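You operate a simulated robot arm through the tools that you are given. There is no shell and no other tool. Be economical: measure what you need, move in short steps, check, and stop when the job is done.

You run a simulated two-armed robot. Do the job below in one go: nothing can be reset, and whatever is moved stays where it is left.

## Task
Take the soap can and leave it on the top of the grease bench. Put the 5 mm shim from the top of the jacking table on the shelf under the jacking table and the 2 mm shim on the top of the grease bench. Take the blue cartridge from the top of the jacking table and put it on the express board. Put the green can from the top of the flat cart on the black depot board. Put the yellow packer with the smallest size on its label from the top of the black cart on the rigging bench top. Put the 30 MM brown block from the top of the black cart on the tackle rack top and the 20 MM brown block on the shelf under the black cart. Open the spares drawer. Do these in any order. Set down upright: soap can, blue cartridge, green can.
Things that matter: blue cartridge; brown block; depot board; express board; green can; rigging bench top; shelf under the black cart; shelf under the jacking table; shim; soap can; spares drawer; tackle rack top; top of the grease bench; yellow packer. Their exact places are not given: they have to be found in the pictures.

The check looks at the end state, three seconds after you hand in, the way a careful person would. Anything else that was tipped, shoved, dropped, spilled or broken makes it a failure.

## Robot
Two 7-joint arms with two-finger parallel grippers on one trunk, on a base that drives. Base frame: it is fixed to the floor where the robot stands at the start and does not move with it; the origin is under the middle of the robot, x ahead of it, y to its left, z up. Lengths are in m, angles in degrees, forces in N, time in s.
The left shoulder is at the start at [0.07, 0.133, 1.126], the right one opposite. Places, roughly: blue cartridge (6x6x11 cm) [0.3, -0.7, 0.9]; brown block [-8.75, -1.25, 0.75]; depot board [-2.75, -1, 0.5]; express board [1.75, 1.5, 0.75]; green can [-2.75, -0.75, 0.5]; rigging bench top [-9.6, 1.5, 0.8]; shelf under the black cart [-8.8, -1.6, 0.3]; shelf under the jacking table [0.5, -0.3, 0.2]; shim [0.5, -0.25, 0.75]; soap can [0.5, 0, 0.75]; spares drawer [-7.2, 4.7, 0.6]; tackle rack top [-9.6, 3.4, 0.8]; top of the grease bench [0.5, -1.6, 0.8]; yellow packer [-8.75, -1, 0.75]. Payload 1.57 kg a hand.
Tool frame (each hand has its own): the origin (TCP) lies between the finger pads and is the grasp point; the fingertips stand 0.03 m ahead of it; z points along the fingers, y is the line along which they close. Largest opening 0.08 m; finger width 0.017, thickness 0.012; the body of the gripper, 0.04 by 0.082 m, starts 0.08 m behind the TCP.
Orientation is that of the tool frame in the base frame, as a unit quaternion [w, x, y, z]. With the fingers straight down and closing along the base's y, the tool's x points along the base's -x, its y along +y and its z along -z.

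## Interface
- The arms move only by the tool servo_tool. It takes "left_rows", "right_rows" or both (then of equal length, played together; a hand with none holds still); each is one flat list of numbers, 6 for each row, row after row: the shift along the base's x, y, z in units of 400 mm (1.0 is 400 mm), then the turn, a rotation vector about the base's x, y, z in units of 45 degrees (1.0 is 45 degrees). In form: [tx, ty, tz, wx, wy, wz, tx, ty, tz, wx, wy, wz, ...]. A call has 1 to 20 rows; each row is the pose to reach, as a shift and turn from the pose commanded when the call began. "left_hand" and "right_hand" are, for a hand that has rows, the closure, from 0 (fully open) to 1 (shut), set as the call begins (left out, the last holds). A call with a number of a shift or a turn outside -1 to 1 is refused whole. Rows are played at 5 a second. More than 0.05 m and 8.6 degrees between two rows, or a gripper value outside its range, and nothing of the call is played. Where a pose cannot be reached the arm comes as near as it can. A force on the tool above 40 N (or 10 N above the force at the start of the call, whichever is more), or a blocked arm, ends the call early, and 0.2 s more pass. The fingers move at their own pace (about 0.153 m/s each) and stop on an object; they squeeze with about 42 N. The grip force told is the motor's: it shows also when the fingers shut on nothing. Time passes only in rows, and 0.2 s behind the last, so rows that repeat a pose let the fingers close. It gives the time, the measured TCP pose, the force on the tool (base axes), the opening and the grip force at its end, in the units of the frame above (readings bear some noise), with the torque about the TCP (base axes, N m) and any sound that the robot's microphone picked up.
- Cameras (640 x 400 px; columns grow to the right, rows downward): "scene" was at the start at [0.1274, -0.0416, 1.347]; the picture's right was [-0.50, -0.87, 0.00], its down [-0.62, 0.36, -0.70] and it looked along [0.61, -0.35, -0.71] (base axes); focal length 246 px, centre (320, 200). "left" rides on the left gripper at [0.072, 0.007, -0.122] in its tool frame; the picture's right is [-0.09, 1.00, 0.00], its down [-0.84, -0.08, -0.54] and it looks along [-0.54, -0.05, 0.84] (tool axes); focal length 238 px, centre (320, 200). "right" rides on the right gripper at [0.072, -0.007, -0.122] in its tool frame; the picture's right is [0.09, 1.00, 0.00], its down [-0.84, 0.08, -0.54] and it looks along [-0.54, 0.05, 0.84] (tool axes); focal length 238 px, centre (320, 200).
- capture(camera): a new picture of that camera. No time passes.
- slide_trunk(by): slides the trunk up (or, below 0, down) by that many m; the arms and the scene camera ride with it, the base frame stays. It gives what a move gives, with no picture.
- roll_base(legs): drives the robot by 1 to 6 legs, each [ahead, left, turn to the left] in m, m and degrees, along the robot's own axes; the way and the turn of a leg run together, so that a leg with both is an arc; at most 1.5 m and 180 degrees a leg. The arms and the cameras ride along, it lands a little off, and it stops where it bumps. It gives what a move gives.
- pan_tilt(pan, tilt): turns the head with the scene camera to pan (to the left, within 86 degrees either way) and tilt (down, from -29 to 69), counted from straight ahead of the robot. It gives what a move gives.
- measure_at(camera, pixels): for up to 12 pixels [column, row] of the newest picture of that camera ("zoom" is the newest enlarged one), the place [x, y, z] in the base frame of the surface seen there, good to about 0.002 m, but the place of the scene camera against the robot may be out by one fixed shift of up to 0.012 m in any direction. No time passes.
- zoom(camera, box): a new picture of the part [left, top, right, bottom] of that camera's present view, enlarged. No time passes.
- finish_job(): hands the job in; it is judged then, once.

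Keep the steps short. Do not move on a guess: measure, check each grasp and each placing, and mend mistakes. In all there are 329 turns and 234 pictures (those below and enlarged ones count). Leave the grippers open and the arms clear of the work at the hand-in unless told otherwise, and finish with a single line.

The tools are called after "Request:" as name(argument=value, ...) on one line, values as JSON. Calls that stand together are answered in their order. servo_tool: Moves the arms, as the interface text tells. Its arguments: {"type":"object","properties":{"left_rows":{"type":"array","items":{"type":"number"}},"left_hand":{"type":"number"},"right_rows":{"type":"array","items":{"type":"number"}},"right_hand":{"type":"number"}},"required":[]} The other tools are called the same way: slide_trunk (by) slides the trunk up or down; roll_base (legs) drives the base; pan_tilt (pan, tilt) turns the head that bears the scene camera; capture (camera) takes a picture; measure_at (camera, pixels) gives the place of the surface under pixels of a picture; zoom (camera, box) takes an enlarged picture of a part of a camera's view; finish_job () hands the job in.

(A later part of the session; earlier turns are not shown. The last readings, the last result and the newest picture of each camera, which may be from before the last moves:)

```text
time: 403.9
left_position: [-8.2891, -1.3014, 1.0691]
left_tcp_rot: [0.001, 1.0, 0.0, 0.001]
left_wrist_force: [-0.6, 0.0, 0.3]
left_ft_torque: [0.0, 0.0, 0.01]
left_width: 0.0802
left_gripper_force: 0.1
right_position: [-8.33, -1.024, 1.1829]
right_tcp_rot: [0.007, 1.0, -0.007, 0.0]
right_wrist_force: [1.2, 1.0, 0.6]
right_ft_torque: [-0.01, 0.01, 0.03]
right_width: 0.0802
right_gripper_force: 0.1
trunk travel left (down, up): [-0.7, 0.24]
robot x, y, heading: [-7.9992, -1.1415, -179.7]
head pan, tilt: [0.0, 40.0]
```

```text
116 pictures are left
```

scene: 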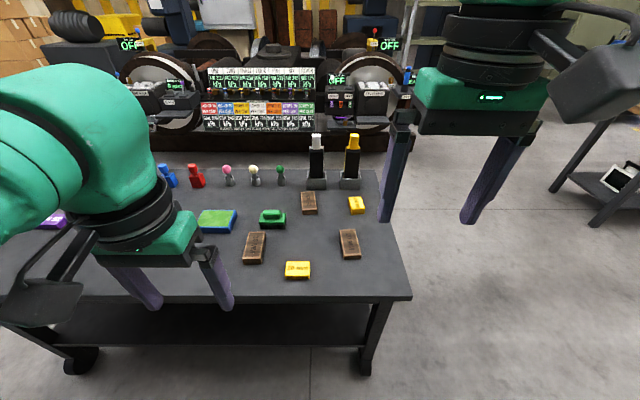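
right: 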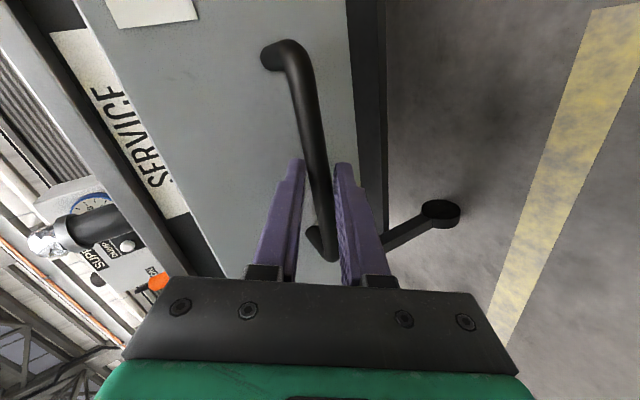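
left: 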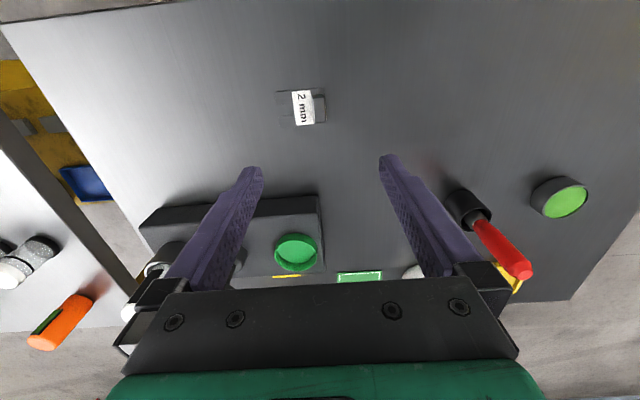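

Request:
zoom(camera="scene", box=[230, 180, 390, 290])

Request:
measure_at(camera="scene", pixels=[[298, 268], [254, 245], [349, 242], [309, 202], [357, 205], [330, 296], [300, 340], [320, 275], [408, 293], [170, 320]])

Request:
capture(camera="right")

Request:
capture(camera="left")

```text
3.64 times, centred on (310, 235) of scene
```

zoom: 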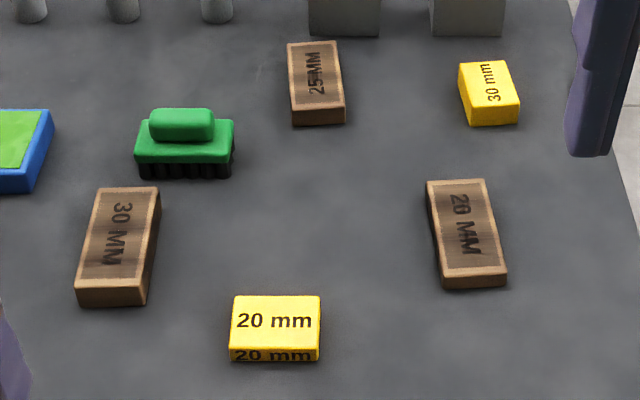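

```text
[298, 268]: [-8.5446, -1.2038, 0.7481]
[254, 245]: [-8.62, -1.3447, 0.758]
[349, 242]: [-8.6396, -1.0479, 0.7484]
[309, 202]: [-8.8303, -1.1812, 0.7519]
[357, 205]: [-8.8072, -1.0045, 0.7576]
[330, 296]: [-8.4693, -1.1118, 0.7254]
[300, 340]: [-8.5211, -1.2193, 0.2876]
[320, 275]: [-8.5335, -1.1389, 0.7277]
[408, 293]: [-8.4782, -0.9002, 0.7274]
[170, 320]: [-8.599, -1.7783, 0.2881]
```

```text
114 pictures are left
```

right: 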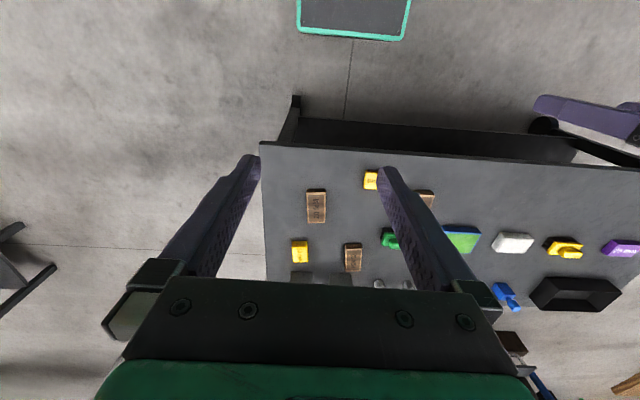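

```text
113 pictures are left
```

left: 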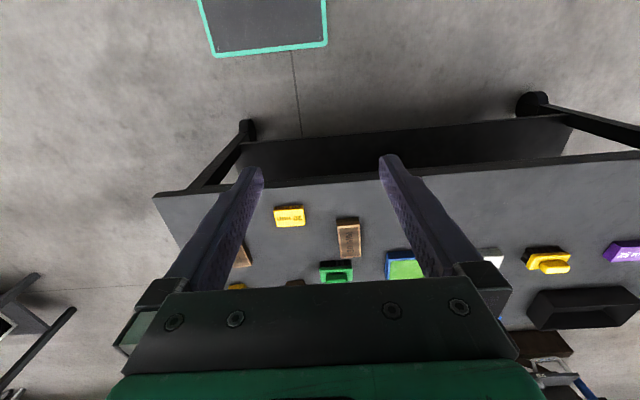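

Only two packers: 20 mm and 30 mm, so the 20 mm one at (-8.545, -1.20) is wanted. First the 20 MM brown block for the shelf. I drive forward 0.19 and look with the right hand.

Request:
roll_base(legs=[[0.19, 0, 0]])

Request:
servo_tool(right_rows=[-0.06, -0.02, -0.1, 0, 0, 0, -0.12, -0.04, -0.2, 0, 0, 0, -0.18, -0.06, -0.3, 0, 0, 0, -0.22, -0.07, -0.4, 0, 0, 0, -0.25, -0.07, -0.5, 0, 0, 0, -0.25, -0.07, -0.6, 0, 0, 0, -0.25, -0.07, -0.68, 0, 0, 0], right_hand=0)

Request:
capture(camera="right")

```text
time: 405.5
left_position: [-8.4756, -1.3032, 1.0705]
left_tcp_rot: [0.001, 1.0, -0.001, 0.0]
left_wrist_force: [0.5, 0.9, -0.3]
left_ft_torque: [0.01, -0.01, -0.02]
left_width: 0.0799
left_gripper_force: 0.0
right_position: [-8.5159, -1.0253, 1.1834]
right_tcp_rot: [0.007, 1.0, -0.006, -0.002]
right_wrist_force: [0.1, -0.5, 0.1]
right_ft_torque: [-0.03, 0.0, 0.0]
right_width: 0.0802
right_gripper_force: 0.0
trunk travel left (down, up): [-0.7, 0.24]
robot x, y, heading: [-8.1876, -1.1426, -180.0]
head pan, tilt: [0.0, 40.0]
```

```text
time: 407.1
left_position: [-8.4782, -1.3023, 1.07]
left_tcp_rot: [0.0, 1.0, -0.001, 0.001]
left_wrist_force: [-1.0, 0.0, -0.4]
left_ft_torque: [0.04, -0.01, -0.02]
left_width: 0.0799
left_gripper_force: 0.1
right_position: [-8.6179, -1.0526, 0.9113]
right_tcp_rot: [0.007, 1.0, -0.007, 0.0]
right_wrist_force: [0.1, -0.6, -0.6]
right_ft_torque: [0.02, 0.01, 0.0]
right_width: 0.0799
right_gripper_force: 0.0
trunk travel left (down, up): [-0.7, 0.24]
robot x, y, heading: [-8.189, -1.1431, -180.3]
head pan, tilt: [0.0, 40.0]
```

```text
112 pictures are left
```

right: 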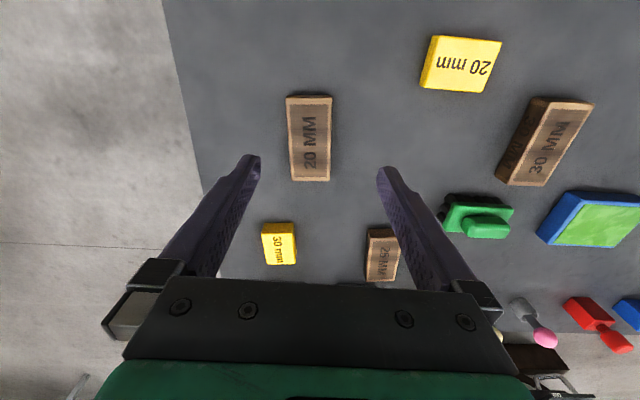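

Request:
measure_at(camera="right", pixels=[[290, 103], [330, 100], [328, 178], [295, 177], [311, 140], [435, 42], [497, 48], [485, 88], [428, 84], [535, 105], [590, 110], [540, 183]])

```text
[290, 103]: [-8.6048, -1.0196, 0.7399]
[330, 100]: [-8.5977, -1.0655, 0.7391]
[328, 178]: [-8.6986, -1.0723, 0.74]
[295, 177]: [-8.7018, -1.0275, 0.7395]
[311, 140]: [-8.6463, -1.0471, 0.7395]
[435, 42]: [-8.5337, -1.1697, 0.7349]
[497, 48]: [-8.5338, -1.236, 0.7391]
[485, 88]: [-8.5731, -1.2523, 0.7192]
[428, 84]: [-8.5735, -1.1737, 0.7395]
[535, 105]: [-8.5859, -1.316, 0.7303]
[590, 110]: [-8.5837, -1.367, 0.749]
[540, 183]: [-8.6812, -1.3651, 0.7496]
```

20 MM block: centre (-8.651, -1.047), 0.1 x 0.047, turned about 4.7°, top 0.74, cart top 0.72. I lower the right hand over it with a small yaw.

Request:
servo_tool(right_rows=[-0.04, 0.015, -0.06, 0, 0, 0.05, -0.075, 0.015, -0.15, 0, 0, 0.1, -0.075, 0.015, -0.25, 0, 0, 0.1, -0.075, 0.015, -0.34, 0, 0, 0.1, -0.075, 0.015, -0.38, 0, 0, 0.1, -0.075, 0.015, -0.396, 0, 0, 0.1, -0.075, 0.015, -0.396, 0, 0, 0.1])

Request:
servo_tool(right_rows=[0, 0, 0, 0, 0, 0, 0, 0, 0, 0, 0, 0, 0, 0, 0, 0, 0, 0, 0, 0, 0, 0, 0, 0], right_hand=1)

Request:
servo_tool(right_rows=[0, 0, 0.05, 0, 0, 0, 0, 0, 0.1, 0, 0, 0, 0, 0, 0.2, 0, 0, 0, 0, 0, 0.3, 0, 0, 0, 0, 0, 0.4, 0, 0, 0])

Request:
capture(camera="right")

```text
time: 408.7
left_position: [-8.4774, -1.3023, 1.0708]
left_tcp_rot: [0.001, 1.0, 0.0, 0.001]
left_wrist_force: [-0.9, -0.9, 0.8]
left_ft_torque: [-0.02, 0.0, -0.01]
left_width: 0.0797
left_gripper_force: 0.1
right_position: [-8.6109, -0.9987, 0.8086]
right_tcp_rot: [0.008, 0.999, 0.033, 0.0]
right_wrist_force: [0.8, 0.2, 0.2]
right_ft_torque: [0.01, -0.01, -0.03]
right_width: 0.0798
right_gripper_force: 0.0
right hand out of reach, approached as far as the arm can: row 1, 2, 3, 4, 5, 6, 7
trunk travel left (down, up): [-0.7, 0.24]
robot x, y, heading: [-8.1847, -1.1402, -180.0]
head pan, tilt: [0.0, 40.0]
```

```text
time: 409.7
left_position: [-8.4775, -1.3021, 1.0697]
left_tcp_rot: [0.001, 1.0, -0.001, 0.001]
left_wrist_force: [-0.2, 0.2, 0.2]
left_ft_torque: [0.01, -0.03, 0.0]
left_width: 0.0801
left_gripper_force: 0.0
right_position: [-8.6111, -0.9985, 0.8086]
right_tcp_rot: [0.006, 0.999, 0.033, 0.0]
right_wrist_force: [-0.5, -0.4, 0.1]
right_ft_torque: [-0.01, -0.03, 0.02]
right_width: 0.0
right_gripper_force: 21.1
trunk travel left (down, up): [-0.7, 0.24]
robot x, y, heading: [-8.1857, -1.1414, -179.8]
head pan, tilt: [0.0, 40.0]
```

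```text
time: 410.9
left_position: [-8.4768, -1.303, 1.0697]
left_tcp_rot: [0.0, 1.0, -0.001, 0.0]
left_wrist_force: [1.3, -0.1, 0.0]
left_ft_torque: [0.0, 0.04, -0.03]
left_width: 0.0799
left_gripper_force: 0.0
right_position: [-8.6075, -0.9996, 0.9673]
right_tcp_rot: [0.007, 0.999, 0.033, 0.001]
right_wrist_force: [0.0, 0.6, 0.0]
right_ft_torque: [0.02, 0.0, 0.0]
right_width: 0.0001
right_gripper_force: 21.7
trunk travel left (down, up): [-0.7, 0.24]
robot x, y, heading: [-8.1901, -1.1408, -180.1]
head pan, tilt: [0.0, 40.0]
```

```text
111 pictures are left
```

right: 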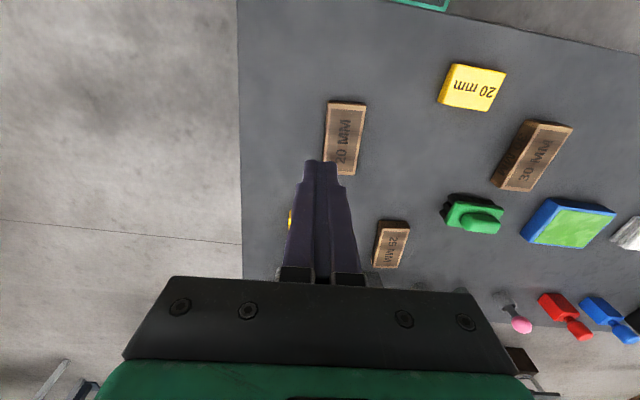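

The arm could not reach, and closed on nothing (block untouched). I open the hand, lower the trunk 0.1, and bring the base 0.05 closer and 0.07 to the left.

Request:
servo_tool(right_rows=[0, 0, 0.02, 0, 0, 0, 0, 0, 0.02, 0, 0, 0, 0, 0, 0.02, 0, 0, 0], right_hand=0)

Request:
slide_trunk(by=-0.1)

Request:
roll_base(legs=[[0.05, 0.07, 0]])

Request:
servo_tool(right_rows=[0, 0.03, 0, 0, 0, 0, 0, 0.057, 0, 0, 0, 0, 0, 0.057, 0, 0, 0, 0])

Request:
capture(camera="right")

```text
time: 411.7
left_position: [-8.478, -1.3021, 1.0703]
left_tcp_rot: [0.001, 1.0, -0.001, 0.001]
left_wrist_force: [0.1, 0.5, 1.0]
left_ft_torque: [-0.02, 0.02, 0.0]
left_width: 0.08
left_gripper_force: 0.0
right_position: [-8.6104, -0.9997, 0.975]
right_tcp_rot: [0.007, 0.999, 0.033, 0.0]
right_wrist_force: [0.4, 0.5, 0.5]
right_ft_torque: [-0.02, -0.01, 0.01]
right_width: 0.0802
right_gripper_force: 0.2
trunk travel left (down, up): [-0.7, 0.24]
robot x, y, heading: [-8.1887, -1.138, -180.0]
head pan, tilt: [0.0, 40.0]
```

```text
time: 413.0
left_position: [-8.4771, -1.3037, 0.9691]
left_tcp_rot: [0.0, 1.0, -0.001, 0.001]
left_wrist_force: [0.4, 0.2, -0.4]
left_ft_torque: [0.0, 0.03, -0.03]
left_width: 0.0801
left_gripper_force: 0.0
right_position: [-8.6096, -1.0012, 0.875]
right_tcp_rot: [0.007, 0.999, 0.033, 0.0]
right_wrist_force: [-0.8, 0.9, -0.3]
right_ft_torque: [-0.04, 0.01, -0.01]
right_width: 0.0801
right_gripper_force: 0.1
trunk travel left (down, up): [-0.6, 0.34]
robot x, y, heading: [-8.1879, -1.14, -180.0]
head pan, tilt: [0.0, 40.0]
```

```text
time: 414.1
left_position: [-8.5285, -1.3728, 0.9693]
left_tcp_rot: [0.001, 1.0, -0.001, 0.0]
left_wrist_force: [0.9, 0.2, 0.4]
left_ft_torque: [0.02, -0.02, 0.0]
left_width: 0.0801
left_gripper_force: 0.1
right_position: [-8.6586, -1.071, 0.8744]
right_tcp_rot: [0.007, 0.999, 0.032, 0.0]
right_wrist_force: [0.3, -0.1, 0.6]
right_ft_torque: [0.03, 0.0, -0.02]
right_width: 0.0798
right_gripper_force: 0.2
trunk travel left (down, up): [-0.6, 0.34]
robot x, y, heading: [-8.2391, -1.2112, -179.9]
head pan, tilt: [0.0, 40.0]
```

```text
time: 414.9
left_position: [-8.5264, -1.3736, 0.9694]
left_tcp_rot: [0.001, 1.0, 0.0, 0.001]
left_wrist_force: [-0.4, 0.0, 0.0]
left_ft_torque: [0.01, -0.01, 0.01]
left_width: 0.0801
left_gripper_force: 0.2
right_position: [-8.6588, -1.0505, 0.8741]
right_tcp_rot: [0.007, 0.999, 0.033, 0.001]
right_wrist_force: [-0.9, -0.1, 0.2]
right_ft_torque: [-0.02, 0.02, 0.03]
right_width: 0.0801
right_gripper_force: 0.0
trunk travel left (down, up): [-0.6, 0.34]
robot x, y, heading: [-8.24, -1.2087, -179.8]
head pan, tilt: [0.0, 40.0]
```

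```text
110 pictures are left
```

right: 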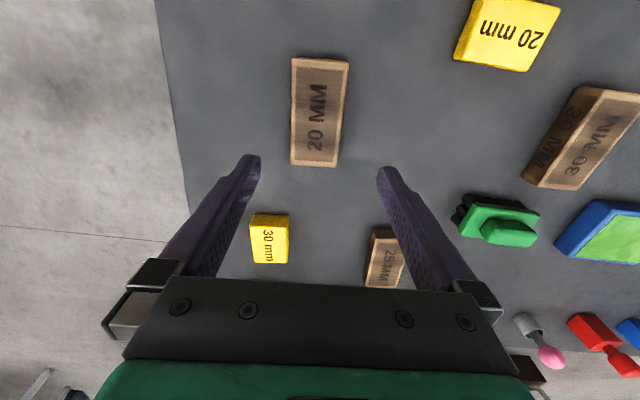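

Now within reach. I lower onto the block: to TCP z 0.753, and check before closing.

Request:
servo_tool(right_rows=[0.027, 0.01, -0.08, 0, 0, 0.02, 0.027, 0.01, -0.16, 0, 0, 0.02, 0.027, 0.01, -0.24, 0, 0, 0.02, 0.027, 0.01, -0.29, 0, 0, 0.02, 0.027, 0.01, -0.303, 0, 0, 0.02, 0.027, 0.01, -0.303, 0, 0, 0.02])

Request:
capture(camera="right")

```text
time: 416.3
left_position: [-8.527, -1.3736, 0.9698]
left_tcp_rot: [0.0, 1.0, -0.001, 0.002]
left_wrist_force: [-0.8, 1.2, 0.2]
left_ft_torque: [-0.01, 0.0, 0.01]
left_width: 0.0799
left_gripper_force: 0.1
right_position: [-8.6472, -1.0443, 0.754]
right_tcp_rot: [0.008, 0.999, 0.04, 0.0]
right_wrist_force: [-0.5, 0.4, 0.1]
right_ft_torque: [0.03, 0.01, -0.03]
right_width: 0.0798
right_gripper_force: 0.0
trunk travel left (down, up): [-0.6, 0.34]
robot x, y, heading: [-8.2398, -1.2083, -180.0]
head pan, tilt: [0.0, 40.0]
```

```text
109 pictures are left
```

right: 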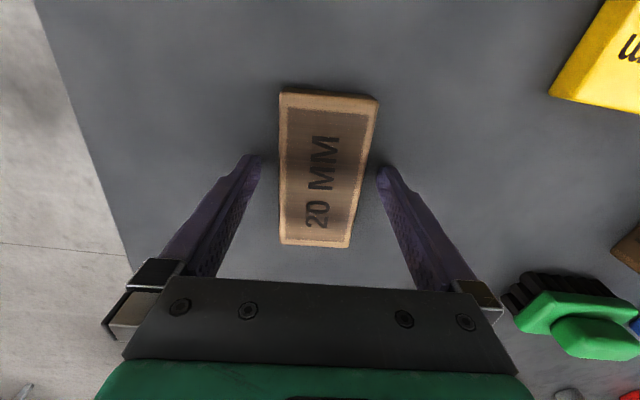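

The block is between the fingers. I close and lift slowly.

Request:
servo_tool(right_rows=[0, 0, 0, 0, 0, 0, 0, 0, 0, 0, 0, 0, 0, 0, 0, 0, 0, 0, 0, 0, 0, 0, 0, 0], right_hand=1)

Request:
servo_tool(right_rows=[0, 0, 0.03, 0, 0, 0, 0, 0, 0.07, 0, 0, 0, 0, 0, 0.12, 0, 0, 0, 0, 0, 0.2, 0, 0, 0, 0, 0, 0.28, 0, 0, 0, 0, 0, 0.36, 0, 0, 0, 0, 0, 0.44, 0, 0, 0])

Request:
capture(camera="right")

```text
time: 417.3
left_position: [-8.5272, -1.3722, 0.9697]
left_tcp_rot: [0.0, 1.0, 0.0, 0.001]
left_wrist_force: [-0.5, 0.3, 0.1]
left_ft_torque: [-0.02, -0.04, 0.0]
left_width: 0.08
left_gripper_force: 0.0
right_position: [-8.6472, -1.0431, 0.7536]
right_tcp_rot: [0.007, 0.999, 0.04, 0.0]
right_wrist_force: [0.2, 0.3, -0.5]
right_ft_torque: [0.03, 0.0, 0.05]
right_width: 0.0541
right_gripper_force: 42.2
trunk travel left (down, up): [-0.6, 0.34]
robot x, y, heading: [-8.2389, -1.2103, -180.0]
head pan, tilt: [0.0, 40.0]
```

```text
time: 418.9
left_position: [-8.5271, -1.3731, 0.9692]
left_tcp_rot: [0.0, 1.0, -0.002, 0.001]
left_wrist_force: [0.2, 0.4, -0.6]
left_ft_torque: [-0.01, 0.01, 0.02]
left_width: 0.0801
left_gripper_force: 0.1
right_position: [-8.6485, -1.0446, 0.93]
right_tcp_rot: [0.006, 0.999, 0.04, 0.001]
right_wrist_force: [-0.2, 1.4, -1.0]
right_ft_torque: [0.02, 0.01, 0.0]
right_width: 0.0539
right_gripper_force: 42.2
trunk travel left (down, up): [-0.6, 0.34]
robot x, y, heading: [-8.2388, -1.2079, -179.7]
head pan, tilt: [0.0, 40.0]
```

```text
108 pictures are left
```

right: 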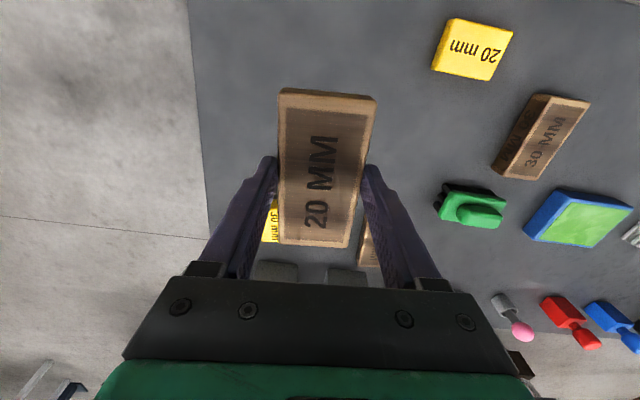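

The 20 MM block is held. I back off 0.5 m, lower both hands relative to the trunk, and lower the trunk 0.45 for the shelf.

Request:
roll_base(legs=[[-0.5, 0, 0]])

Request:
servo_tool(left_rows=[0, 0, -0.1, 0, 0, 0, 0, 0, -0.2, 0, 0, 0, 0, 0, -0.3, 0, 0, 0, 0, 0, -0.4, 0, 0, 0], right_rows=[0, 0, -0.08, 0, 0, 0, 0, 0, -0.16, 0, 0, 0, 0, 0, -0.24, 0, 0, 0, 0, 0, -0.31, 0, 0, 0])

Request:
slide_trunk(by=-0.4)

Request:
slide_trunk(by=-0.05)

Request:
pan_tilt(pan=-5, tilt=20)

Request:
capture(camera="scene")

```text
time: 421.8
left_position: [-8.0274, -1.3723, 0.9691]
left_tcp_rot: [0.001, 1.0, -0.001, 0.002]
left_wrist_force: [0.6, 0.3, -0.7]
left_ft_torque: [0.01, -0.02, 0.0]
left_width: 0.0799
left_gripper_force: 0.0
right_position: [-8.1483, -1.0429, 0.9303]
right_tcp_rot: [0.007, 0.999, 0.039, 0.0]
right_wrist_force: [-0.1, 0.9, -0.1]
right_ft_torque: [0.04, -0.01, 0.02]
right_width: 0.0537
right_gripper_force: 42.0
trunk travel left (down, up): [-0.6, 0.34]
robot x, y, heading: [-7.739, -1.21, -179.9]
head pan, tilt: [0.0, 40.0]
```

```text
time: 422.8
left_position: [-8.0381, -1.3815, 0.95]
left_tcp_rot: [0.002, 1.0, 0.0, 0.001]
left_wrist_force: [0.3, 0.6, 0.8]
left_ft_torque: [0.01, -0.02, 0.01]
left_width: 0.0804
left_gripper_force: 0.0
left hand out of reach, approached as far as the arm can: row 1, 2, 3, 4
right_position: [-8.1489, -1.0432, 0.8048]
right_tcp_rot: [0.007, 0.999, 0.042, 0.0]
right_wrist_force: [-0.5, 0.4, -1.6]
right_ft_torque: [-0.03, -0.02, 0.01]
right_width: 0.054
right_gripper_force: 41.9
trunk travel left (down, up): [-0.6, 0.34]
robot x, y, heading: [-7.7392, -1.2109, -180.0]
head pan, tilt: [0.0, 40.0]
```

```text
time: 426.6
left_position: [-8.0384, -1.3809, 0.5495]
left_tcp_rot: [0.001, 1.0, 0.0, 0.0]
left_wrist_force: [-0.7, 1.1, 0.4]
left_ft_torque: [-0.03, -0.03, 0.03]
left_width: 0.0798
left_gripper_force: 0.1
right_position: [-8.1473, -1.044, 0.4057]
right_tcp_rot: [0.007, 0.999, 0.041, 0.0]
right_wrist_force: [0.0, -0.3, -1.0]
right_ft_torque: [-0.01, 0.01, 0.04]
right_width: 0.0541
right_gripper_force: 41.8
trunk travel left (down, up): [-0.2, 0.74]
robot x, y, heading: [-7.7375, -1.2081, -180.0]
head pan, tilt: [0.0, 40.0]
```

```text
time: 427.6
left_position: [-8.0375, -1.381, 0.5001]
left_tcp_rot: [0.0, 1.0, -0.001, 0.001]
left_wrist_force: [0.0, -0.8, 0.2]
left_ft_torque: [-0.03, 0.02, -0.01]
left_width: 0.0799
left_gripper_force: 0.0
right_position: [-8.1487, -1.0432, 0.3554]
right_tcp_rot: [0.007, 0.999, 0.04, 0.0]
right_wrist_force: [0.3, -0.3, -0.3]
right_ft_torque: [-0.01, -0.01, 0.02]
right_width: 0.0538
right_gripper_force: 42.0
trunk travel left (down, up): [-0.15, 0.79]
robot x, y, heading: [-7.7345, -1.2069, -180.0]
head pan, tilt: [0.0, 40.0]
```

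```text
time: 428.4
left_position: [-8.0381, -1.3806, 0.4995]
left_tcp_rot: [0.001, 1.0, -0.001, 0.001]
left_wrist_force: [0.5, -0.2, 0.0]
left_ft_torque: [0.0, -0.04, 0.02]
left_width: 0.0799
left_gripper_force: 0.0
right_position: [-8.1483, -1.0431, 0.3539]
right_tcp_rot: [0.007, 0.999, 0.041, 0.0]
right_wrist_force: [-0.1, -0.2, -0.8]
right_ft_torque: [-0.05, 0.0, -0.02]
right_width: 0.054
right_gripper_force: 42.2
trunk travel left (down, up): [-0.15, 0.79]
robot x, y, heading: [-7.735, -1.2089, -179.9]
head pan, tilt: [-5.0, 20.0]
```

```text
107 pictures are left
```

scene: 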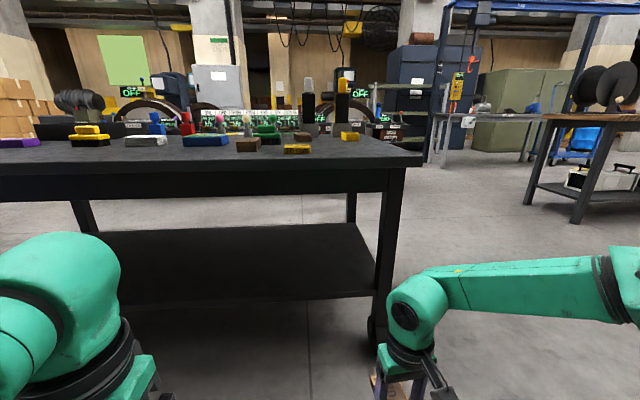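

The right elbow would be near the cart's corner leg, and the left hand too high. I strafe 0.4 to the left (toward the cart's middle) and lower the left hand further out so both pass under the top.

Request:
roll_base(legs=[[0, 0.4, 0]])

Request:
servo_tool(left_rows=[-0.1, 0, 0, 0, 0, 0, -0.2, 0, 0, 0, 0, 0, -0.22, 0, -0.1, 0, 0, 0, -0.22, 0, -0.2, 0, 0, 0, -0.22, 0, -0.3, 0, 0, 0, -0.22, 0, -0.37, 0, 0, 0, -0.22, 0, -0.37, 0, 0, 0])

Request:
capture(camera="scene")

Request:
capture(camera="right")

```text
time: 430.9
left_position: [-8.0365, -1.7823, 0.4995]
left_tcp_rot: [0.001, 1.0, -0.001, 0.0]
left_wrist_force: [-0.4, 0.5, -0.2]
left_ft_torque: [0.0, -0.03, -0.03]
left_width: 0.0802
left_gripper_force: 0.0
right_position: [-8.148, -1.4449, 0.3552]
right_tcp_rot: [0.007, 0.999, 0.041, -0.001]
right_wrist_force: [-0.4, 0.2, -1.5]
right_ft_torque: [-0.02, 0.0, 0.0]
right_width: 0.0541
right_gripper_force: 41.7
trunk travel left (down, up): [-0.15, 0.79]
robot x, y, heading: [-7.7403, -1.6138, -179.9]
head pan, tilt: [-5.0, 20.0]
```

```text
time: 432.5
left_position: [-8.125, -1.781, 0.353]
left_tcp_rot: [0.002, 1.0, -0.001, 0.001]
left_wrist_force: [-0.7, -0.6, 0.1]
left_ft_torque: [-0.01, -0.04, -0.01]
left_width: 0.0799
left_gripper_force: 0.0
right_position: [-8.1477, -1.4432, 0.3562]
right_tcp_rot: [0.007, 0.999, 0.041, 0.0]
right_wrist_force: [0.0, -0.3, -1.0]
right_ft_torque: [-0.03, -0.03, -0.04]
right_width: 0.0539
right_gripper_force: 42.2
trunk travel left (down, up): [-0.15, 0.79]
robot x, y, heading: [-7.7379, -1.6089, -179.7]
head pan, tilt: [-5.0, 20.0]
```

```text
106 pictures are left
```

scene: 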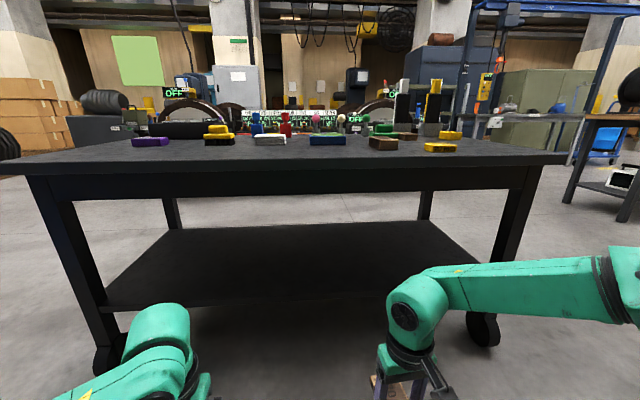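

```text
105 pictures are left
```

right: 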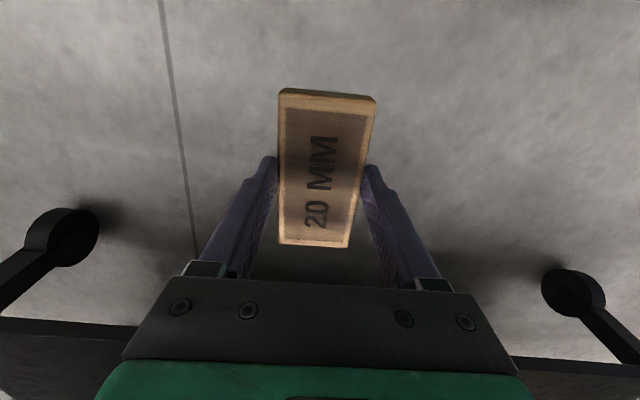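

The shelf is empty. I measure its edge and the apron.

Request:
measure_at(camera="scene", pixels=[[310, 295], [310, 260], [250, 300], [300, 188], [510, 230], [440, 260], [420, 280], [300, 175], [410, 285]])

```text
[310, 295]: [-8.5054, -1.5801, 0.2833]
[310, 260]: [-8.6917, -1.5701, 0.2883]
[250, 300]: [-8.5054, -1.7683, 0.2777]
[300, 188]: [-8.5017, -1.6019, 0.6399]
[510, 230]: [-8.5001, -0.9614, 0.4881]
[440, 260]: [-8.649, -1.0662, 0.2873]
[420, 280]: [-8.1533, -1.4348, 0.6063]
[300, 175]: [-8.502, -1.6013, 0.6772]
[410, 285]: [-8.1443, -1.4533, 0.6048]
```

Apron underside is at 0.632, arm top about 0.61. I lower the trunk 0.02 and drive in 0.3, then check.

Request:
slide_trunk(by=-0.02)

Request:
roll_base(legs=[[0.27, 0, 0]])

Request:
capture(camera="scene")

Request:
capture(camera="right")

Request:
measure_at(camera="right", pixels=[[100, 330], [200, 245], [440, 250], [60, 300], [500, 270]])

```text
time: 433.2
left_position: [-8.1247, -1.7816, 0.3331]
left_tcp_rot: [0.001, 1.0, -0.001, 0.001]
left_wrist_force: [0.0, -0.5, 0.1]
left_ft_torque: [-0.02, -0.01, 0.0]
left_width: 0.0799
left_gripper_force: 0.0
right_position: [-8.1486, -1.4448, 0.3356]
right_tcp_rot: [0.007, 0.999, 0.041, 0.0]
right_wrist_force: [-0.5, 0.2, -1.1]
right_ft_torque: [-0.02, 0.01, 0.0]
right_width: 0.0541
right_gripper_force: 41.5
trunk travel left (down, up): [-0.13, 0.81]
robot x, y, heading: [-7.7354, -1.6148, -180.0]
head pan, tilt: [-5.0, 20.0]
```

```text
time: 435.1
left_position: [-8.3909, -1.7835, 0.3315]
left_tcp_rot: [0.001, 1.0, 0.0, 0.0]
left_wrist_force: [-0.1, -0.6, -0.3]
left_ft_torque: [-0.01, 0.02, 0.03]
left_width: 0.0799
left_gripper_force: 0.1
right_position: [-8.4138, -1.4444, 0.335]
right_tcp_rot: [0.008, 0.999, 0.041, 0.0]
right_wrist_force: [-1.0, 0.0, -0.6]
right_ft_torque: [0.0, 0.01, 0.01]
right_width: 0.0542
right_gripper_force: 42.5
trunk travel left (down, up): [-0.13, 0.81]
robot x, y, heading: [-8.0032, -1.6141, -179.9]
head pan, tilt: [-5.0, 20.0]
```

```text
104 pictures are left
```

scene: 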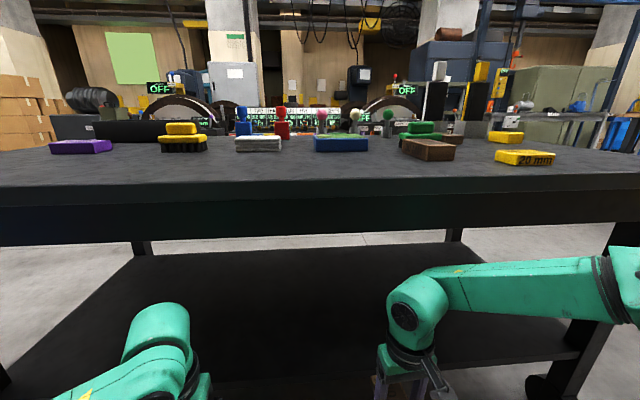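

```text
103 pictures are left
```

right: 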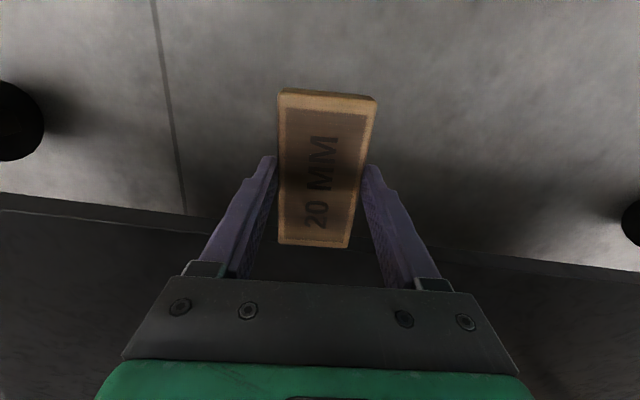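

```text
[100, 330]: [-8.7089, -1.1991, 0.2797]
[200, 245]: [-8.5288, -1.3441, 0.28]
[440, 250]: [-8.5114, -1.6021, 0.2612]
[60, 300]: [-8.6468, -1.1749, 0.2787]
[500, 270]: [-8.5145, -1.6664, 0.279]
```

Shelf top 0.2795; the block's underside is at 0.30. I drive in 0.19 more.

Request:
roll_base(legs=[[0.19, 0, 0]])

Request:
capture(camera="right")

Request:
measure_at(camera="right", pixels=[[320, 130], [320, 220], [200, 100], [440, 130], [320, 70], [320, 40]])

```text
time: 436.6
left_position: [-8.5758, -1.7812, 0.3372]
left_tcp_rot: [0.002, 1.0, -0.003, -0.01]
left_wrist_force: [-0.1, 0.5, 0.3]
left_ft_torque: [-0.03, 0.01, -0.01]
left_width: 0.0801
left_gripper_force: 0.2
right_position: [-8.5916, -1.4444, 0.3336]
right_tcp_rot: [0.01, 0.999, 0.04, 0.0]
right_wrist_force: [0.3, 1.1, -1.0]
right_ft_torque: [0.0, 0.02, 0.0]
right_width: 0.0541
right_gripper_force: 42.0
trunk travel left (down, up): [-0.13, 0.81]
robot x, y, heading: [-8.1924, -1.6119, 179.8]
head pan, tilt: [-5.0, 20.0]
```

```text
102 pictures are left
```

right: 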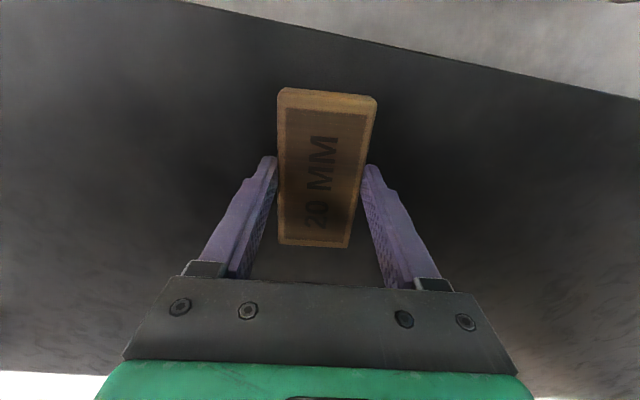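

```text
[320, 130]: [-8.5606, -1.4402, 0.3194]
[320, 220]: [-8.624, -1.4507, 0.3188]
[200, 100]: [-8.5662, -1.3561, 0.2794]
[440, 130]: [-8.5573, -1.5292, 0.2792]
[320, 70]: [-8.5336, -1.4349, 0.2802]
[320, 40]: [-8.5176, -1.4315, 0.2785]
```

Both hands came out about 12 mm short, so something touches lightly. I look from the head camera before doing more.

Request:
capture(camera="scene")

Request:
capture(camera="left")

```text
101 pictures are left
```

scene: 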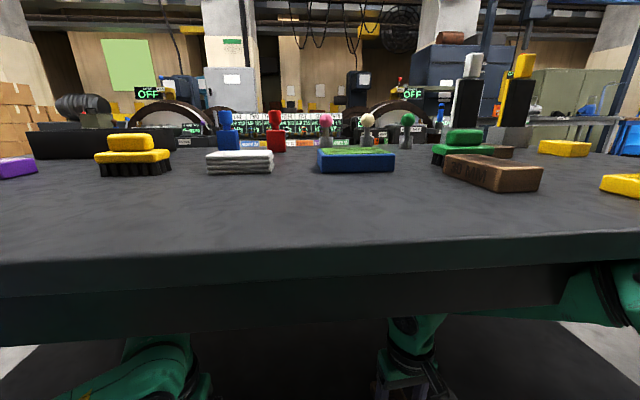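

```text
100 pictures are left
```

left: 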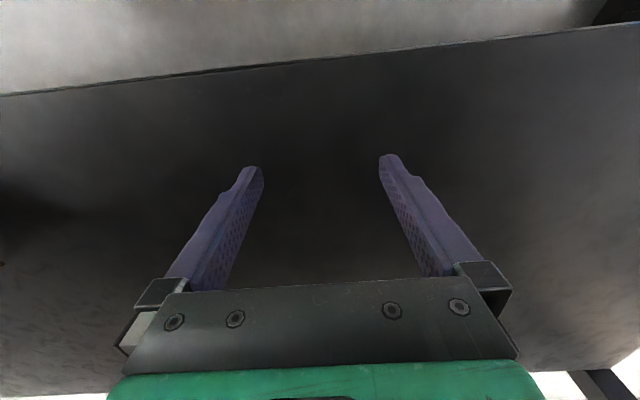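

The items on the cart are undisturbed; the elbows just touch the apron. I back off 0.02 and check the hand, then lower the block – it is already fully over the shelf.

Request:
roll_base(legs=[[-0.025, 0, 0]])

Request:
servo_tool(right_rows=[0, 0, -0.015, 0, 0, 0, 0, 0, -0.03, 0, 0, 0, 0, 0, -0.042, 0, 0, 0, 0, 0, -0.049, 0, 0, 0, 0, 0, -0.049, 0, 0, 0])

Request:
capture(camera="right")

Request:
measure_at(camera="right", pixels=[[320, 130], [320, 220], [200, 100], [440, 130], [320, 70], [320, 40], [330, 92]])

```text
time: 437.4
left_position: [-8.5564, -1.7825, 0.3319]
left_tcp_rot: [0.001, 1.0, -0.004, 0.0]
left_wrist_force: [-1.0, 0.6, -0.6]
left_ft_torque: [0.0, 0.01, 0.0]
left_width: 0.0798
left_gripper_force: 0.0
right_position: [-8.572, -1.4449, 0.332]
right_tcp_rot: [0.008, 0.999, 0.041, 0.009]
right_wrist_force: [-0.5, 0.2, -0.4]
right_ft_torque: [0.0, -0.02, -0.02]
right_width: 0.054
right_gripper_force: 42.2
trunk travel left (down, up): [-0.13, 0.81]
robot x, y, heading: [-8.1688, -1.6136, 179.7]
head pan, tilt: [-5.0, 20.0]
```

```text
time: 438.6
left_position: [-8.5561, -1.783, 0.3324]
left_tcp_rot: [0.001, 1.0, -0.005, -0.002]
left_wrist_force: [-1.0, 0.3, 0.6]
left_ft_torque: [0.01, 0.02, 0.04]
left_width: 0.0801
left_gripper_force: 0.0
right_position: [-8.5722, -1.4458, 0.3128]
right_tcp_rot: [0.007, 0.999, 0.04, 0.006]
right_wrist_force: [1.5, 1.1, 23.8]
right_ft_torque: [0.51, 0.6, -0.1]
right_width: 0.0543
right_gripper_force: 41.8
trunk travel left (down, up): [-0.13, 0.81]
robot x, y, heading: [-8.1686, -1.6129, 179.9]
head pan, tilt: [-5.0, 20.0]
```

```text
99 pictures are left
```

right: 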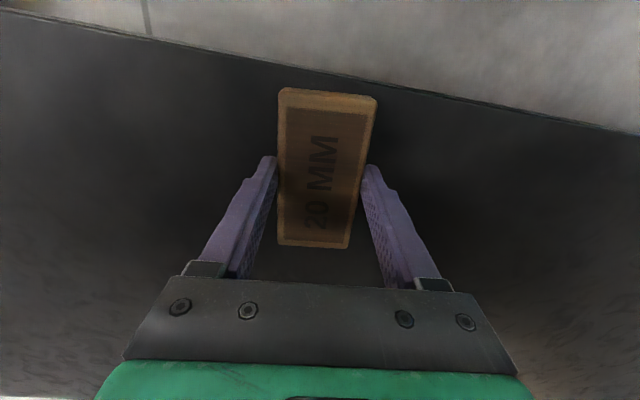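

```text
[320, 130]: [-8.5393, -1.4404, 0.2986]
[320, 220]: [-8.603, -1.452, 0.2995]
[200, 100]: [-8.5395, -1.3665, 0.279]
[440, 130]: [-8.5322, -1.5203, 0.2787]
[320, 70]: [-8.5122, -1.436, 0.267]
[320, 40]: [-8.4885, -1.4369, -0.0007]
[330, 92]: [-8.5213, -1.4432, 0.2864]
```

The block rests on the shelf but only about 1 cm inside the edge. I lift it 6 mm, reach 0.035 further in with the arm, and set it down again.

Request:
servo_tool(right_rows=[0, 0, 0.02, 0, 0, 0, -0.03, 0, 0.022, 0, 0, 0, -0.06, 0, 0.022, 0, 0, 0, -0.09, 0, 0.022, 0, 0, 0, -0.09, 0, 0.022, 0, 0, 0])

Request:
servo_tool(right_rows=[0, 0, -0.01, 0, 0, 0, 0, 0, -0.017, 0, 0, 0, 0, 0, -0.019, 0, 0, 0, 0, 0, -0.019, 0, 0, 0])

Request:
capture(camera="right")

```text
time: 439.8
left_position: [-8.557, -1.7822, 0.332]
left_tcp_rot: [0.0, 1.0, -0.004, 0.001]
left_wrist_force: [0.3, 1.5, 0.4]
left_ft_torque: [0.0, 0.0, 0.01]
left_width: 0.08
left_gripper_force: 0.0
right_position: [-8.6079, -1.4435, 0.3196]
right_tcp_rot: [0.007, 0.999, 0.041, 0.009]
right_wrist_force: [0.0, -0.9, -0.2]
right_ft_torque: [0.0, -0.02, -0.02]
right_width: 0.0542
right_gripper_force: 42.0
trunk travel left (down, up): [-0.13, 0.81]
robot x, y, heading: [-8.168, -1.6174, 179.8]
head pan, tilt: [-5.0, 20.0]
```

```text
time: 440.8
left_position: [-8.5547, -1.7828, 0.333]
left_tcp_rot: [-0.001, 1.0, -0.002, 0.0]
left_wrist_force: [-0.9, 0.6, -0.3]
left_ft_torque: [-0.01, 0.02, -0.02]
left_width: 0.0799
left_gripper_force: 0.0
right_position: [-8.6082, -1.4443, 0.3146]
right_tcp_rot: [0.008, 0.999, 0.04, 0.007]
right_wrist_force: [1.2, 2.4, 10.8]
right_ft_torque: [0.3, 0.66, -0.22]
right_width: 0.0541
right_gripper_force: 42.1
trunk travel left (down, up): [-0.13, 0.81]
robot x, y, heading: [-8.1679, -1.6111, 179.6]
head pan, tilt: [-5.0, 20.0]
```

```text
98 pictures are left
```

right: 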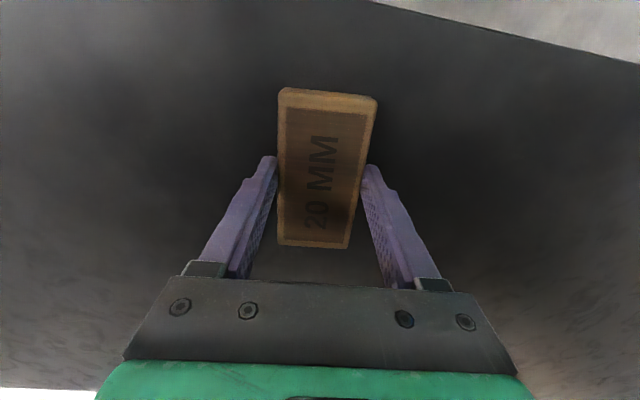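

The block is on the shelf, well inside. I open, rise 0.03 and back out.

Request:
servo_tool(right_rows=[0, 0, 0, 0, 0, 0, 0, 0, 0, 0, 0, 0, 0, 0, 0.03, 0, 0, 0, 0, 0, 0.07, 0, 0, 0, 0, 0, 0.07, 0, 0, 0], right_hand=0)

Request:
roll_base(legs=[[-0.45, 0, 0]])

Request:
capture(camera="scene")

```text
time: 442.0
left_position: [-8.5559, -1.7837, 0.3318]
left_tcp_rot: [0.001, 1.0, -0.003, 0.001]
left_wrist_force: [-0.8, -0.1, -0.8]
left_ft_torque: [0.03, 0.02, -0.01]
left_width: 0.0798
left_gripper_force: 0.1
right_position: [-8.608, -1.445, 0.3391]
right_tcp_rot: [0.007, 0.999, 0.041, 0.011]
right_wrist_force: [0.0, 0.0, -0.4]
right_ft_torque: [0.02, -0.02, 0.0]
right_width: 0.08
right_gripper_force: 0.1
trunk travel left (down, up): [-0.13, 0.81]
robot x, y, heading: [-8.1733, -1.6154, 179.7]
head pan, tilt: [-5.0, 20.0]
```

```text
time: 444.8
left_position: [-8.106, -1.7859, 0.3327]
left_tcp_rot: [0.0, 1.0, -0.001, 0.001]
left_wrist_force: [0.6, 0.2, 0.5]
left_ft_torque: [-0.03, 0.01, 0.02]
left_width: 0.0801
left_gripper_force: 0.0
right_position: [-8.1585, -1.4478, 0.3395]
right_tcp_rot: [0.008, 0.999, 0.042, 0.009]
right_wrist_force: [0.2, -0.1, 0.4]
right_ft_torque: [0.03, -0.01, -0.01]
right_width: 0.0804
right_gripper_force: 0.0
trunk travel left (down, up): [-0.13, 0.81]
robot x, y, heading: [-7.7178, -1.6156, 179.8]
head pan, tilt: [-5.0, 20.0]
```

```text
97 pictures are left
```

scene: 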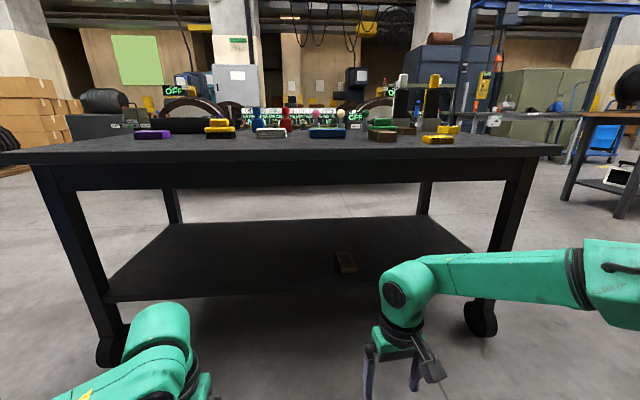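

The 20 MM block lies on the shelf. Next the 20 mm packer with the right hand and the 30 MM block with the left. I raise the trunk and hands, roll right 0.25 and forward 0.4.

Request:
slide_trunk(by=0.4)

Request:
slide_trunk(by=0.07)

Request:
servo_tool(left_rows=[0, 0, 0.1, 0, 0, 0, 0, 0, 0.2, 0, 0, 0, 0, 0, 0.3, 0, 0, 0, 0, 0, 0.4, 0, 0, 0], right_rows=[0.04, 0, 0.1, 0, 0, -0.03, 0.08, 0, 0.19, 0, 0, -0.06, 0.12, 0, 0.28, 0, 0, -0.09, 0.12, 0, 0.35, 0, 0, -0.1])

Request:
roll_base(legs=[[0, -0.25, 0.2], [0.45, 0, 0]])

Request:
capture(camera="right")

```text
time: 448.6
left_position: [-8.106, -1.7847, 0.7322]
left_tcp_rot: [0.001, 1.0, -0.002, 0.0]
left_wrist_force: [-0.4, -0.7, 0.1]
left_ft_torque: [-0.03, 0.01, -0.03]
left_width: 0.0798
left_gripper_force: 0.0
right_position: [-8.1581, -1.4469, 0.7401]
right_tcp_rot: [0.007, 0.999, 0.042, 0.009]
right_wrist_force: [-0.3, 0.5, 0.8]
right_ft_torque: [0.0, 0.0, -0.01]
right_width: 0.0797
right_gripper_force: 0.1
trunk travel left (down, up): [-0.53, 0.41]
robot x, y, heading: [-7.7149, -1.6123, 180.0]
head pan, tilt: [-5.0, 20.0]
```

```text
time: 449.7
left_position: [-8.1069, -1.7854, 0.8024]
left_tcp_rot: [0.001, 1.0, -0.002, 0.001]
left_wrist_force: [0.1, -0.2, 0.7]
left_ft_torque: [0.0, -0.02, 0.01]
left_width: 0.08
left_gripper_force: 0.0
right_position: [-8.1581, -1.4468, 0.809]
right_tcp_rot: [0.008, 0.999, 0.042, 0.01]
right_wrist_force: [0.6, -0.2, 0.3]
right_ft_torque: [-0.02, 0.03, -0.02]
right_width: 0.0801
right_gripper_force: 0.2
trunk travel left (down, up): [-0.6, 0.34]
robot x, y, heading: [-7.7161, -1.6141, 180.0]
head pan, tilt: [-5.0, 20.0]
```

```text
time: 450.7
left_position: [-8.1057, -1.7843, 0.963]
left_tcp_rot: [0.001, 1.0, -0.001, 0.001]
left_wrist_force: [0.2, -0.1, 0.0]
left_ft_torque: [-0.03, 0.01, -0.02]
left_width: 0.0797
left_gripper_force: 0.0
right_position: [-8.109, -1.4463, 0.9525]
right_tcp_rot: [0.007, 1.0, 0.002, 0.009]
right_wrist_force: [0.8, -0.8, -0.1]
right_ft_torque: [-0.01, 0.03, 0.01]
right_width: 0.0798
right_gripper_force: 0.0
trunk travel left (down, up): [-0.6, 0.34]
robot x, y, heading: [-7.7189, -1.6138, 179.6]
head pan, tilt: [-5.0, 20.0]
```

```text
time: 454.8
left_position: [-8.5574, -1.5366, 0.9632]
left_tcp_rot: [0.001, 1.0, -0.001, 0.001]
left_wrist_force: [0.2, 0.1, 0.7]
left_ft_torque: [0.03, 0.01, 0.02]
left_width: 0.0802
left_gripper_force: 0.0
right_position: [-8.5616, -1.1991, 0.9503]
right_tcp_rot: [0.007, 1.0, 0.003, 0.009]
right_wrist_force: [-0.1, 0.1, -0.2]
right_ft_torque: [-0.03, 0.03, 0.0]
right_width: 0.0802
right_gripper_force: 0.0
trunk travel left (down, up): [-0.6, 0.34]
robot x, y, heading: [-8.168, -1.3679, 179.8]
head pan, tilt: [-5.0, 20.0]
```

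```text
96 pictures are left
```

right: 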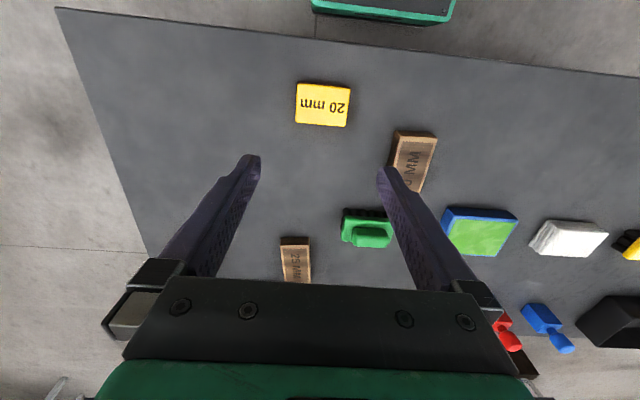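

Request:
zoom(camera="right", box=[280, 60, 460, 210])

Request:
measure_at(camera="right", pixels=[[299, 86], [349, 90], [346, 126], [297, 121], [322, 104], [397, 132], [435, 140], [422, 190], [280, 140]])

```text
2.67 times, centred on (370, 135) of right
```

zoom: 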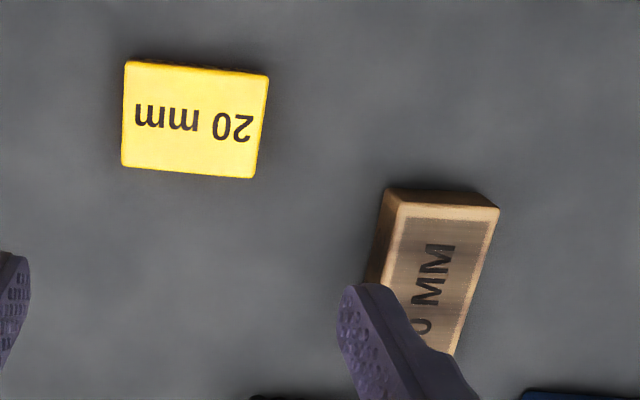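

```text
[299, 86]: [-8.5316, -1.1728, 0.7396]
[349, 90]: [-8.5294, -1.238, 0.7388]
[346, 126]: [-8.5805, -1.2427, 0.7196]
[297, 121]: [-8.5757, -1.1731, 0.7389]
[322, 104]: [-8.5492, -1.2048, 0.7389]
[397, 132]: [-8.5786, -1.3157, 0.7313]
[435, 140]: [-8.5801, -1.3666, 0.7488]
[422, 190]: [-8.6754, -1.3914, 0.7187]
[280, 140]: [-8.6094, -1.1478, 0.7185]
```

Packer: y -1.171 to -1.239, x centre -8.553. The margin is 6 mm each side, so I go down partway, then re-check.

Request:
servo_tool(right_rows=[0.021, -0.016, -0.1, 0, 0, 0, 0.021, -0.016, -0.2, 0, 0, 0, 0.021, -0.016, -0.3, 0, 0, 0, 0.021, -0.016, -0.39, 0, 0, 0, 0.021, -0.016, -0.39, 0, 0, 0])

Request:
capture(camera="right")

Request:
measure_at(camera="right", pixels=[[276, 150], [370, 150], [320, 120], [320, 180], [320, 150]])

```text
time: 456.0
left_position: [-8.556, -1.5358, 0.9633]
left_tcp_rot: [0.001, 1.0, -0.001, 0.0]
left_wrist_force: [0.3, 0.2, 0.1]
left_ft_torque: [-0.04, 0.01, -0.04]
left_width: 0.0801
left_gripper_force: 0.0
right_position: [-8.5522, -1.2062, 0.7941]
right_tcp_rot: [0.008, 1.0, 0.003, 0.009]
right_wrist_force: [-0.1, 0.5, -0.4]
right_ft_torque: [-0.01, 0.01, -0.01]
right_width: 0.0798
right_gripper_force: 0.1
trunk travel left (down, up): [-0.6, 0.34]
robot x, y, heading: [-8.1642, -1.3658, 179.9]
head pan, tilt: [-5.0, 20.0]
```

```text
94 pictures are left
```

right: 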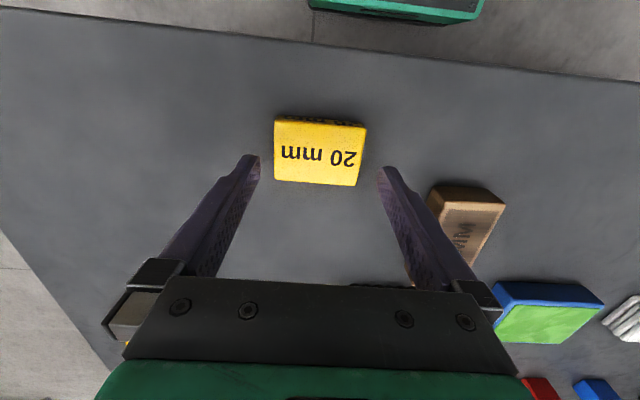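

```text
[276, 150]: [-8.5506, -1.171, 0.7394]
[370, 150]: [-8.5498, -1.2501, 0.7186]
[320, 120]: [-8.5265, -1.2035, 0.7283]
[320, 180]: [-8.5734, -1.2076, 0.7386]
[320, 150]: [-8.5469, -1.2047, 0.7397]
```

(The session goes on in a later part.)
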